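You operate a simulated robot arm through the tools that you are given. There is no shell and no other tool. Be economical: measure what you need, move in short steps, check, and stop when the job is done.

Carry out the task below with a simulated robot arm. There is one attempt and no reset: what you move stays moved.

TASK
Put two of the tape cartons from the top of the steel table on the tier pad.
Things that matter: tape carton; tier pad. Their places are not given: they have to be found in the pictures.

It is judged by the outcome, as a careful person would: the job done as asked, and still so three seconds after it is handed in. It fails if anything else is knocked over, pushed out of place, dropped, spilled or broken.

THE ROBOT
A 7-joint arm with a two-finger parallel gripper, fixed in place. Base frame: the origin is at the foot of the arm, x ahead of it, y to its left, z up; the work surface is at about z = 85. Lengths are in cm, angles in rad, forces in N, time in s.
With the tool pointing down near the work surface it reaches from about 30 to 70 cm from the base axis. Its first joint turns from -1.152 to 1.152 rad. Payload 1.57 kg.
Tool frame: the origin (TCP) lies between the finger pads and is the grasp point; the fingertips stand 3 cm ahead of it; z points along the fingers, y is the line along which they close. The gripper opens to 11 cm. The fingers are 2.4 cm wide and 1.2 cm thick; the gripper's body (4.8 by 11.2 cm) begins 7.8 cm behind the TCP.
Orientation is that of the tool frame in the base frame, as a unit quaternion [x, y, z, w]. With the fingers straight down and closing along the base's y, the tool's x points along the base's -x, its y along +y and its z along -z.

THE INTERFACE
- The arm moves only by the tool move_arm. Its argument "increments" is a list of rows, each a list of 2 entries, a list of its own where there are three numbers: the shift along the base's x, y, z in cm, then the turn, a rotation vector about the base's x, y, z in rad. In form: [[[x, y, z], [ax, ay, az]], ...]. A call has 1 to 12 rows; each row shifts and turns the commanded pose from where the row before left it. "hand" is the opening, from 0 (shut) to 1 (fully open), set as the call begins (left out, the last holds). A row lasts 0.2 s, in which the tool goes at most 5 cm and 0.15 rad; a call with a longer step from one row to the next is refused whole, and so is a gripper value outside its range. A pose out of reach is approached as far as the arm can. The call stops where the force on the tool passes 40 N (or 10 N more than at its start, if that is more) or the arm is blocked; 0.2 s more then pass. The fingers move at their own pace (about 10.8 cm/s each) and stop on an object; they squeeze with about 20 N. The grip force told is the motor's: it shows also when the fingers shut on nothing. Time passes only in rows, and 0.2 s behind the last, so rows that do not move let the fingers close. It gives the time, the measured TCP pose, the force on the tool (base axes), the opening and the grip force at its end, in the units of the frame above (readings bear some noise).
- Cameras (640 x 400 px; columns grow to the right, rows downward): "scene" is fixed at [14.93, -37.99, 141.05]; the picture's right is [0.90, -0.44, 0.00], its down [-0.22, -0.45, -0.87] and it looks along [0.38, 0.78, -0.50] (base axes); focal length 351 px, centre (320, 200). "wrist" rides on the gripper at [-3.6, 0, -8] in the tool frame; the picture's right is [0.00, -1.00, 0.00], its down [0.97, 0.00, -0.24] and it looks along [0.24, 0.00, 0.97] (tool axes); focal length 218 px, centre (320, 200).
- get_image(camera): a new picture of that camera. No time passes.
- locate(camera, pixels): for up to 12 pixels [column, row] of the newest picture of that camera ("zoom" is the newest enlarged one), the place [x, y, z] in the base frame of the surface seen there, good to about 0.2 cm. No time passes.
- zoom(camera, box): a new picture of the part [left, top, right, bottom] of that camera's present view, enlarged. No time passes.
- finish_job(): hands the job in; it is judged then, once.

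Work in short steps. Measure before you move; look again where a grasp or a placing could have gone wrong, and mend it. You have 60 turns and 20 pictures in all, the two below and enlarged ones among them. Open the gripper and draw the arm clear of the work before you hand the job in, unless the task says otherwise; then end with one line.

The tools are called after "Request:" as name(argument=value, ...) on one line, values as JSON. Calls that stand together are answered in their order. move_arm: Moves the arm, as the interface text tells. Its arguments: {"type":"object","properties":{"increments":{"type":"array","items":{"type":"array"}},"hand":{"type":"number"}},"required":["increments"]} The other tools are called the same way: get_image (camera) takes a picture; locate (camera, pixels) gives the place of the surface under pixels of a picture; zoom (camera, box) takes an enlarged picture of a part of a camera's view; finish_job () hands the job in.

At the start:

```text
t: 0.0
position: [45.05, 16.38, 109.43]
tool_rot: [0.0, 1.0, 0.0, 0.0]
force: [0.1, 0.1, -0.1]
width: 11.02
grasp_force: 0.1
```

scene: 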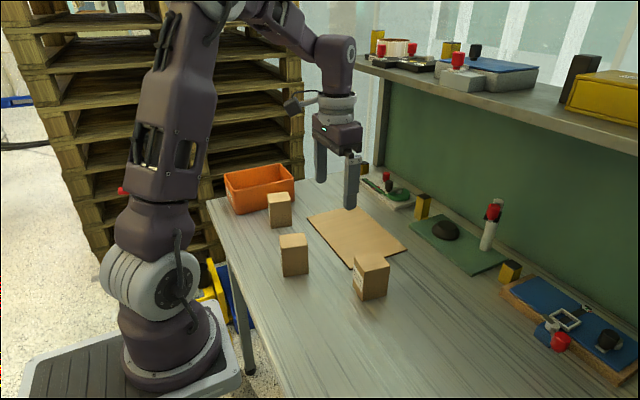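
wrist: 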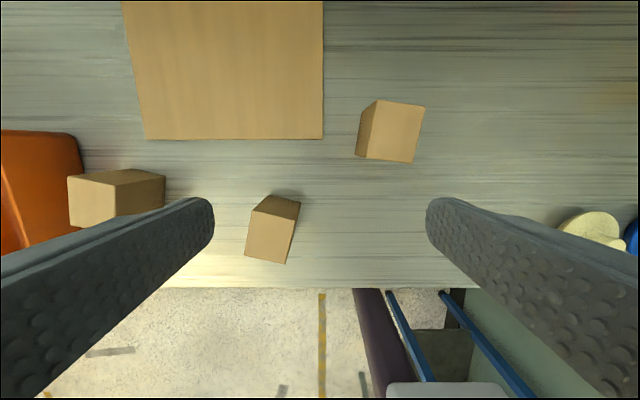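

Three small cartons show at scene (279,210), (293,255) and (371,277), with the tan pad at (357,236). I zoom in to tell them apart.

Request:
zoom(camera="scene", box=[220, 150, 440, 310])

Request:
locate(camera="wrist", pixels=[[380, 101], [424, 107], [413, 163], [367, 156], [268, 196], [300, 202], [286, 263], [246, 256], [146, 138], [322, 138], [124, 4], [322, 4]])

```text
2.50 times, centred on (330, 230) of scene
```

zoom: 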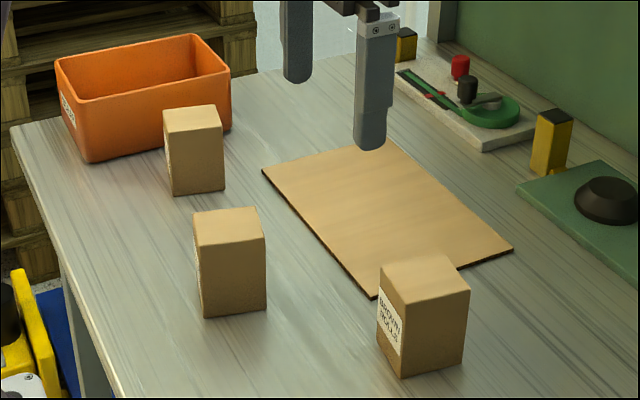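

```text
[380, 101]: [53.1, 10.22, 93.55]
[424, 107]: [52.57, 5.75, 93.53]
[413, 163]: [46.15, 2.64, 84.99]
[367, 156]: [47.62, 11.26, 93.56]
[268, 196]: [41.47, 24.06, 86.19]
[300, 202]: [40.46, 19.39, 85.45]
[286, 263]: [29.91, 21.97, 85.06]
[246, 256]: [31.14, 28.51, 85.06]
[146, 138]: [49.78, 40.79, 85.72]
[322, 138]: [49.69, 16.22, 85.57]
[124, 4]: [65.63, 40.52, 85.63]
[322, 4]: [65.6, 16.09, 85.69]
```

The labels matter: I zoom in on each carton to read them.

Request:
zoom(camera="scene", box=[340, 245, 400, 305])

Request:
zoom(camera="scene", box=[255, 180, 335, 280])

Request:
zoom(camera="wrist", box=[50, 80, 450, 280])

```text
6.67 times, centred on (370, 275) of scene
```

zoom: 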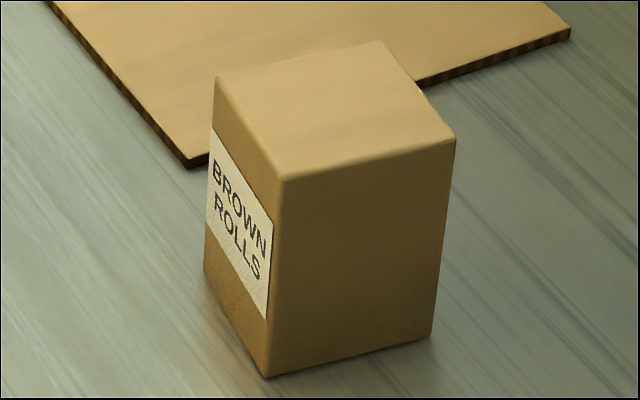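

```text
4.00 times, centred on (295, 230) of scene
```

zoom: 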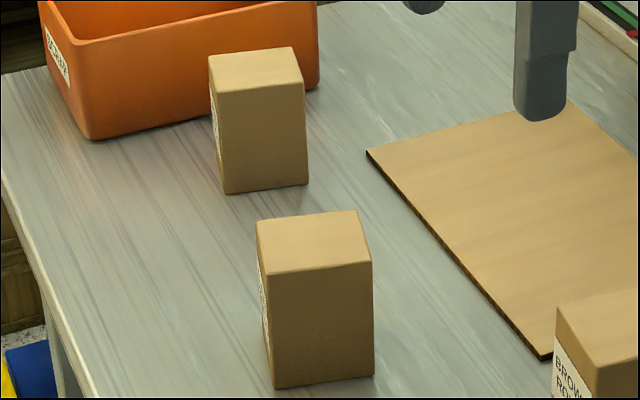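

```text
1.60 times, centred on (250, 180) of wrist
```

zoom: 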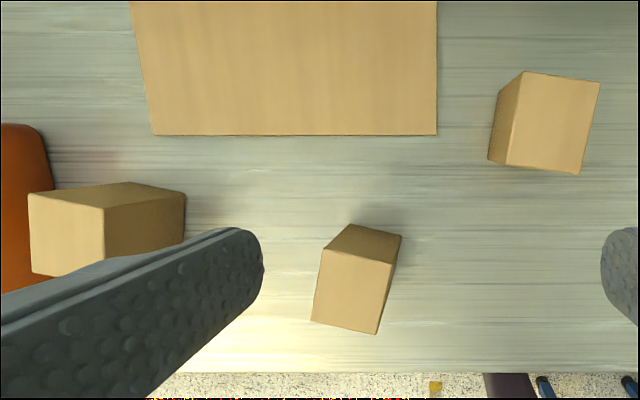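

All three cartons look alike, so I measure the tops of the three in the enlarged wrist view.

Request:
locate(camera="zoom", pixels=[[525, 74], [596, 84], [577, 171], [509, 161], [326, 253], [391, 264], [375, 330], [314, 319], [31, 198], [101, 211], [101, 268], [35, 268]])

Request:
locate(camera="scene", pixels=[[308, 218], [352, 266], [406, 249], [357, 206], [270, 195], [288, 193], [290, 199], [273, 203], [286, 238], [305, 234], [347, 300], [330, 260]])

```text
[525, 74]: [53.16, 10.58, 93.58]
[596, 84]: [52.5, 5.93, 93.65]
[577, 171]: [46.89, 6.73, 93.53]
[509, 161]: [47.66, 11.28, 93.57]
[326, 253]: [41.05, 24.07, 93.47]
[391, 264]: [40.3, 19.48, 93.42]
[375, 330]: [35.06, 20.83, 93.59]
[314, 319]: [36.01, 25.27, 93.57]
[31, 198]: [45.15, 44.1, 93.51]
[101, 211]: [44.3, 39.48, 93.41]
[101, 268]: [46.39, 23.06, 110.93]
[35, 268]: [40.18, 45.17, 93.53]
```

```text
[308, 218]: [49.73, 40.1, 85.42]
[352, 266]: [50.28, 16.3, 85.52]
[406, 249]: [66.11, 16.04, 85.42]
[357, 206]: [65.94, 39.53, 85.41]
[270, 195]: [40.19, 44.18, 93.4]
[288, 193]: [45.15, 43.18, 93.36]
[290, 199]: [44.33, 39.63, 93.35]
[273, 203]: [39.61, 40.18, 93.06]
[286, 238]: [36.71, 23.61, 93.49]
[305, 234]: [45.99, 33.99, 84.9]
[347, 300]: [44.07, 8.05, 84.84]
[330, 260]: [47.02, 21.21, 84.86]
```

Carton A ("BROWN ROLLS") has its centre at (50.05, 8.6), its top at 93.55 and its yaw at about -0.135. It measures about 5 cm along y. The pad spans x 49.8–66 and y 16.2–40, with its top at 85.5. I move above A.

Request:
move_arm(hand=1, increments=[[[2.5, -3.9, 0], [0, 0, -0.07]], [[2.5, -3.88, 0], [0, 0, -0.065]], [[0, 0, -4], [0, 0, 0]], [[0, 0, -4], [0, 0, 0]], [[0, 0, 0], [0, 0, 0]]])

Request:
get_image(camera="wrist")

```text
t: 1.2
position: [50.0, 8.58, 101.6]
tool_rot: [0.067, 0.998, 0.0, -0.001]
force: [-0.9, 1.1, -1.0]
width: 11.0
grasp_force: 0.0
```

```text
13 pictures are left
```

wrist: 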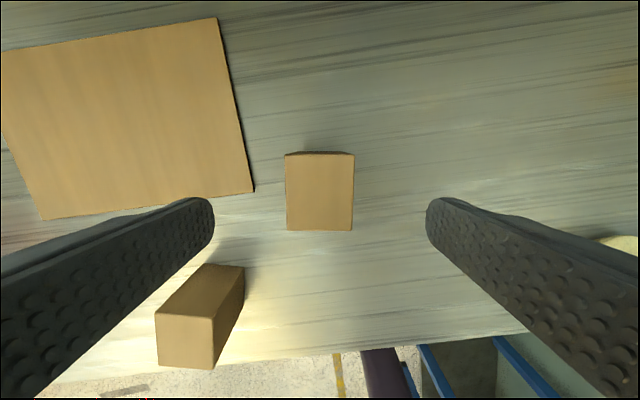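

The carton is aligned and centred between the fingers (column 320). I descend to TCP z 90 and close.

Request:
move_arm(increments=[[[0, 0, -4], [0, 0, 0]], [[0, 0, -4], [0, 0, 0]], [[0, 0, -3.6], [0, 0, 0]], [[0, 0, 0], [0, 0, 0]]])

Request:
move_arm(hand=0, increments=[[[0, 0, 0], [0, 0, 0]], [[0, 0, 0], [0, 0, 0]], [[0, 0, 0], [0, 0, 0]], [[0, 0, 0], [0, 0, 0]]])

Request:
move_arm(increments=[[[0, 0, 1], [0, 0, 0]], [[0, 0, 2], [0, 0, 0]], [[0, 0, 3], [0, 0, 0]], [[0, 0, 0], [0, 0, 0]]])

```text
t: 2.2
position: [49.94, 8.63, 89.8]
tool_rot: [0.067, 0.998, 0.0, 0.0]
force: [0.6, 0.3, -0.3]
width: 11.0
grasp_force: 0.0
```

```text
t: 3.2
position: [50.03, 8.66, 89.87]
tool_rot: [0.067, 0.998, -0.001, 0.0]
force: [0.4, 0.3, -0.2]
width: 5.14
grasp_force: 19.7
```

```text
t: 4.2
position: [50.11, 8.39, 95.59]
tool_rot: [0.068, 0.998, 0.0, 0.0]
force: [0.5, 0.4, -1.7]
width: 5.18
grasp_force: 19.8
```

Gripped at 5.14 cm and lifted. I carry it to (57.5, 21.5), turning it square on the way.

Request:
move_arm(increments=[[[1.5, 2.6, 0.3], [0, 0, 0.03]], [[1.5, 2.6, 0], [0, 0, 0.03]], [[1.5, 2.6, 0], [0, 0, 0.03]], [[1.5, 2.6, 0], [0, 0, 0.03]], [[1.45, 2.5, 0], [0, 0, 0.015]], [[0, 0, 0], [0, 0, 0]], [[0, 0, -2], [0, 0, 0]], [[0, 0, -1.5], [0, 0, 0]], [[0, 0, 0], [0, 0, 0]]])

Request:
get_image(camera="scene")

```text
t: 6.2
position: [57.55, 21.55, 92.56]
tool_rot: [0.0, 1.0, 0.0, 0.0]
force: [-0.2, -0.8, -1.4]
width: 5.19
grasp_force: 19.7
```

```text
12 pictures are left
```

scene: 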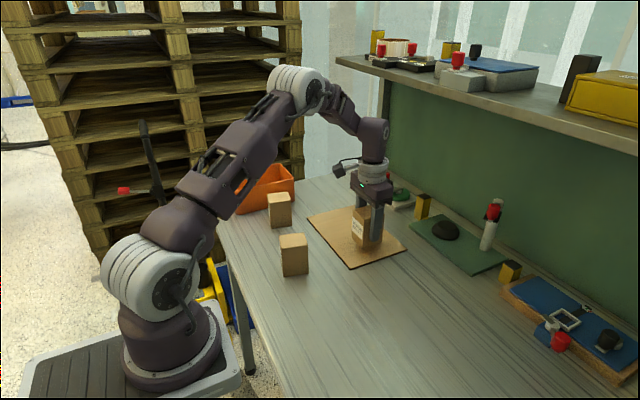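

The carton is over the pad and about 2 cm up. I lower it gently until it touches.

Request:
move_arm(increments=[[[0, 0, -1], [0, 0, 0]], [[0, 0, -0.6], [0, 0, 0]], [[0, 0, -0.3], [0, 0, 0]], [[0, 0, -0.2], [0, 0, 0]], [[0, 0, 0], [0, 0, 0]]])

```text
t: 7.4
position: [57.57, 21.61, 90.65]
tool_rot: [0.001, 1.0, -0.001, 0.0]
force: [0.4, -0.6, -1.7]
width: 5.19
grasp_force: 19.8
```

Request:
move_arm(increments=[[[0, 0, -0.15], [0, 0, 0]], [[0, 0, -0.15], [0, 0, 0]], [[0, 0, 0], [0, 0, 0]]])

```text
t: 8.2
position: [57.54, 21.65, 90.37]
tool_rot: [0.0, 1.0, 0.0, 0.001]
force: [-2.2, -2.0, 15.8]
width: 5.18
grasp_force: 19.5
```

Contact shows as 15.8 N of upward force. I release and rise.

Request:
move_arm(increments=[[[0, 0, 0.15], [0, 0, 0]], [[0, 0, 0], [0, 0, 0]]])

Request:
move_arm(hand=1, increments=[[[0, 0, 0], [0, 0, 0]], [[0, 0, 0], [0, 0, 0]], [[0, 0, 0], [0, 0, 0]], [[0, 0, 0], [0, 0, 0]], [[0, 0, 4], [0, 0, 0]], [[0, 0, 4], [0, 0, 0]], [[0, 0, 4], [0, 0, 0]], [[0, 0, 0], [0, 0, 0]]])

```text
t: 8.8
position: [57.51, 21.57, 90.49]
tool_rot: [0.0, 1.0, 0.0, 0.0]
force: [2.5, -0.2, 3.7]
width: 5.18
grasp_force: 20.2
```

```text
t: 10.6
position: [57.49, 21.61, 102.52]
tool_rot: [-0.001, 1.0, 0.001, 0.0]
force: [1.2, 0.2, 0.2]
width: 11.01
grasp_force: 0.0
```

Now I go above carton B at (38.1, 22.4), yaw about -0.21.

Request:
move_arm(increments=[[[-3.9, 0.2, 0], [0, 0, -0.05]], [[-3.9, 0.2, 0], [0, 0, -0.05]], [[-3.9, 0.2, 0], [0, 0, -0.05]], [[-3.9, 0.2, 0], [0, 0, -0.05]], [[-3.8, 0.1, 0], [0, 0, -0.01]], [[0, 0, 0], [0, 0, 0]]])

Request:
get_image(camera="wrist")

```text
t: 12.0
position: [38.2, 22.76, 102.53]
tool_rot: [0.104, 0.995, 0.001, 0.001]
force: [0.0, -0.4, -0.4]
width: 11.0
grasp_force: 0.1
```

```text
11 pictures are left
```

wrist: 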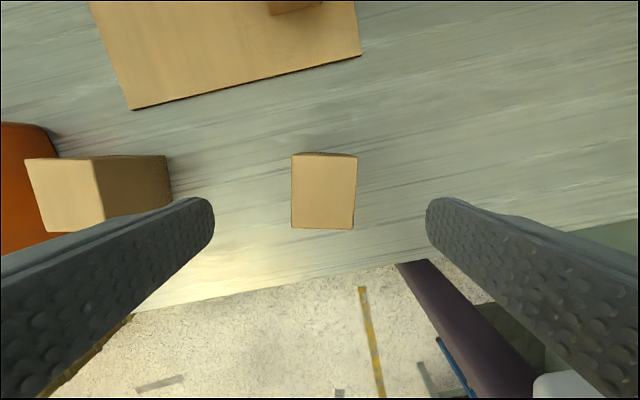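

Carton B is centred at column 324 and aligned. I nudge 0.2 cm, then descend and grip.

Request:
move_arm(increments=[[[0, -0.2, -4], [0, 0, 0]], [[0, 0, -4], [0, 0, 0]], [[0, 0, -4.4], [0, 0, 0]], [[0, 0, 0], [0, 0, 0]]])

Request:
move_arm(hand=0, increments=[[[0, 0, 0], [0, 0, 0]], [[0, 0, 0], [0, 0, 0]], [[0, 0, 0], [0, 0, 0]], [[0, 0, 0], [0, 0, 0]]])

Request:
move_arm(increments=[[[0, 0, 1], [0, 0, 0]], [[0, 0, 2], [0, 0, 0]], [[0, 0, 3], [0, 0, 0]], [[0, 0, 0], [0, 0, 0]]])

```text
t: 13.0
position: [38.05, 22.22, 89.96]
tool_rot: [0.104, 0.995, 0.0, 0.0]
force: [0.0, 0.1, 0.5]
width: 10.98
grasp_force: 0.1
```

```text
t: 14.0
position: [38.15, 22.16, 89.9]
tool_rot: [0.104, 0.995, 0.0, 0.0]
force: [-0.1, -1.1, 1.1]
width: 5.19
grasp_force: 20.2
```

```text
t: 15.0
position: [38.07, 22.19, 96.07]
tool_rot: [0.105, 0.995, 0.0, 0.0]
force: [-0.3, -0.3, -1.3]
width: 5.2
grasp_force: 20.1
```

Lifted. I carry it to (57, 33), keeping y well clear of carton A, then look.

Request:
move_arm(increments=[[[1.8, 2.7, 0.8], [0, 0, 0.05]], [[1.8, 2.7, 0], [0, 0, 0.05]], [[1.8, 2.7, 0], [0, 0, 0.05]], [[1.8, 2.7, 0], [0, 0, 0.05]], [[3.9, 0, 0], [0, 0, 0.01]], [[3.9, 0, 0], [0, 0, 0]], [[3.9, 0, 0], [0, 0, 0]], [[0, 0, 0], [0, 0, 0]], [[0, 0, -2.5], [0, 0, 0]], [[0, 0, -1.5], [0, 0, 0]], [[0, 0, 0], [0, 0, 0]]])

Request:
zoom(camera="scene", box=[260, 140, 440, 290])

```text
t: 17.4
position: [57.02, 33.01, 92.79]
tool_rot: [0.0, 1.0, 0.0, 0.0]
force: [-0.4, 0.5, -2.2]
width: 5.16
grasp_force: 19.8
```

```text
2.67 times, centred on (350, 215) of scene
```

zoom: 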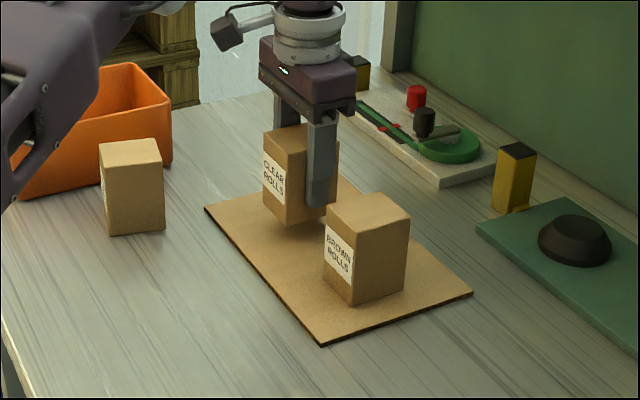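

This one's label reads "CLEAR ROLLS", so it is tape like the brown one. It hangs over the pad and I lower it to contact.

Request:
move_arm(increments=[[[0, 0, -1], [0, 0, 0]], [[0, 0, -0.7], [0, 0, 0]], [[0, 0, -0.3], [0, 0, 0]], [[0, 0, -0.15], [0, 0, 0]], [[0, 0, -0.15], [0, 0, 0]], [[0, 0, 0], [0, 0, 0]]])

```text
t: 18.8
position: [57.08, 33.03, 90.6]
tool_rot: [0.0, 1.0, -0.001, 0.0]
force: [0.0, 1.0, 6.2]
width: 5.21
grasp_force: 19.8
```

Contact made. I release, rise, and look.

Request:
move_arm(hand=1, increments=[[[0, 0, 0], [0, 0, 0]], [[0, 0, 0], [0, 0, 0]], [[0, 0, 0], [0, 0, 0]], [[0, 0, 0], [0, 0, 0]], [[0, 0, 4], [0, 0, 0]], [[0, 0, 4], [0, 0, 0]], [[0, 0, 4], [0, 0, 0]], [[0, 0, 4], [0, 0, 0]], [[-5, 0, 0], [0, 0, 0]], [[-5, 0, 0], [0, 0, 0]], [[-5, 0, 0], [0, 0, 0]], [[0, 0, 0], [0, 0, 0]]])

Request:
get_image(camera="scene")

Request:
get_image(camera="wrist")

```text
t: 21.4
position: [40.95, 32.37, 106.63]
tool_rot: [0.0, 1.0, 0.0, 0.0]
force: [0.5, -0.1, -0.2]
width: 10.98
grasp_force: 0.0
out of reach, approached as far as the arm can: row 8
```

```text
9 pictures are left
```

scene: 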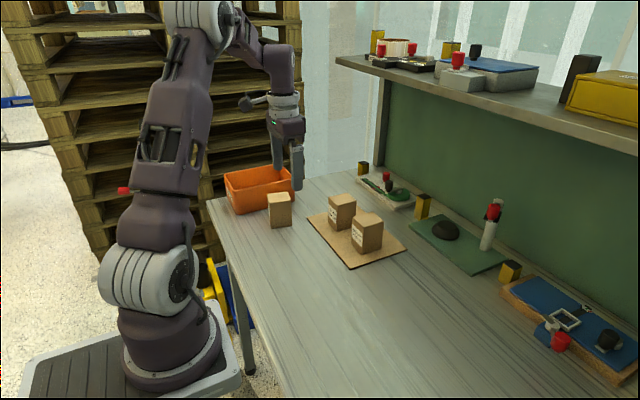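

```text
8 pictures are left
```

wrist: 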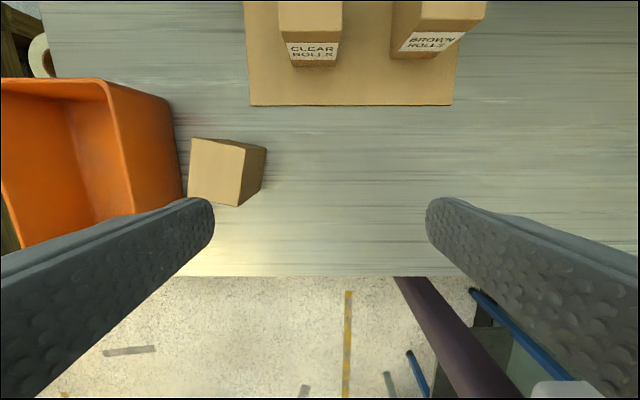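

Both cartons stand on the pad, but A looks slightly turned. I zoom in to check it.

Request:
zoom(camera="scene", box=[300, 180, 420, 275])

Request:
zoom(camera="wrist", box=[230, 0, 510, 120])

```text
4.21 times, centred on (360, 228) of scene
```

zoom: 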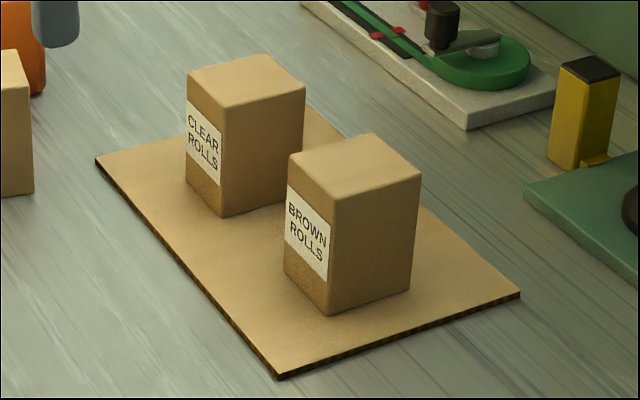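

```text
2.29 times, centred on (370, 60) of wrist
```

zoom: 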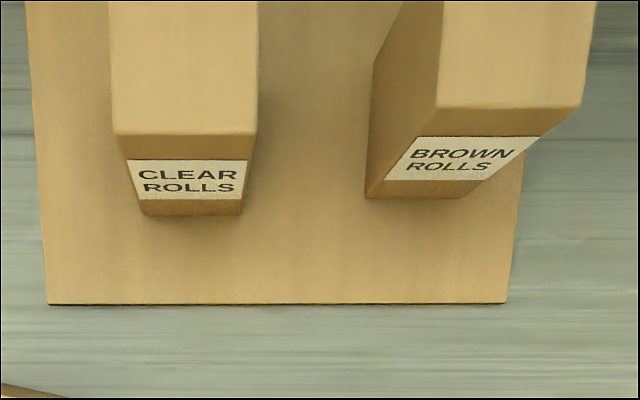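

Both tape cartons stand upright and flat within the pad, nothing else has been disturbed, and the arm is clear with the gripper open. I hand it in.

Request:
finish_job()

```text
The job is handed in.
```

I put two tape cartons, labelled "BROWN ROLLS" and "CLEAR ROLLS", upright on the tier pad, and handed the job in with the gripper open and the arm clear.
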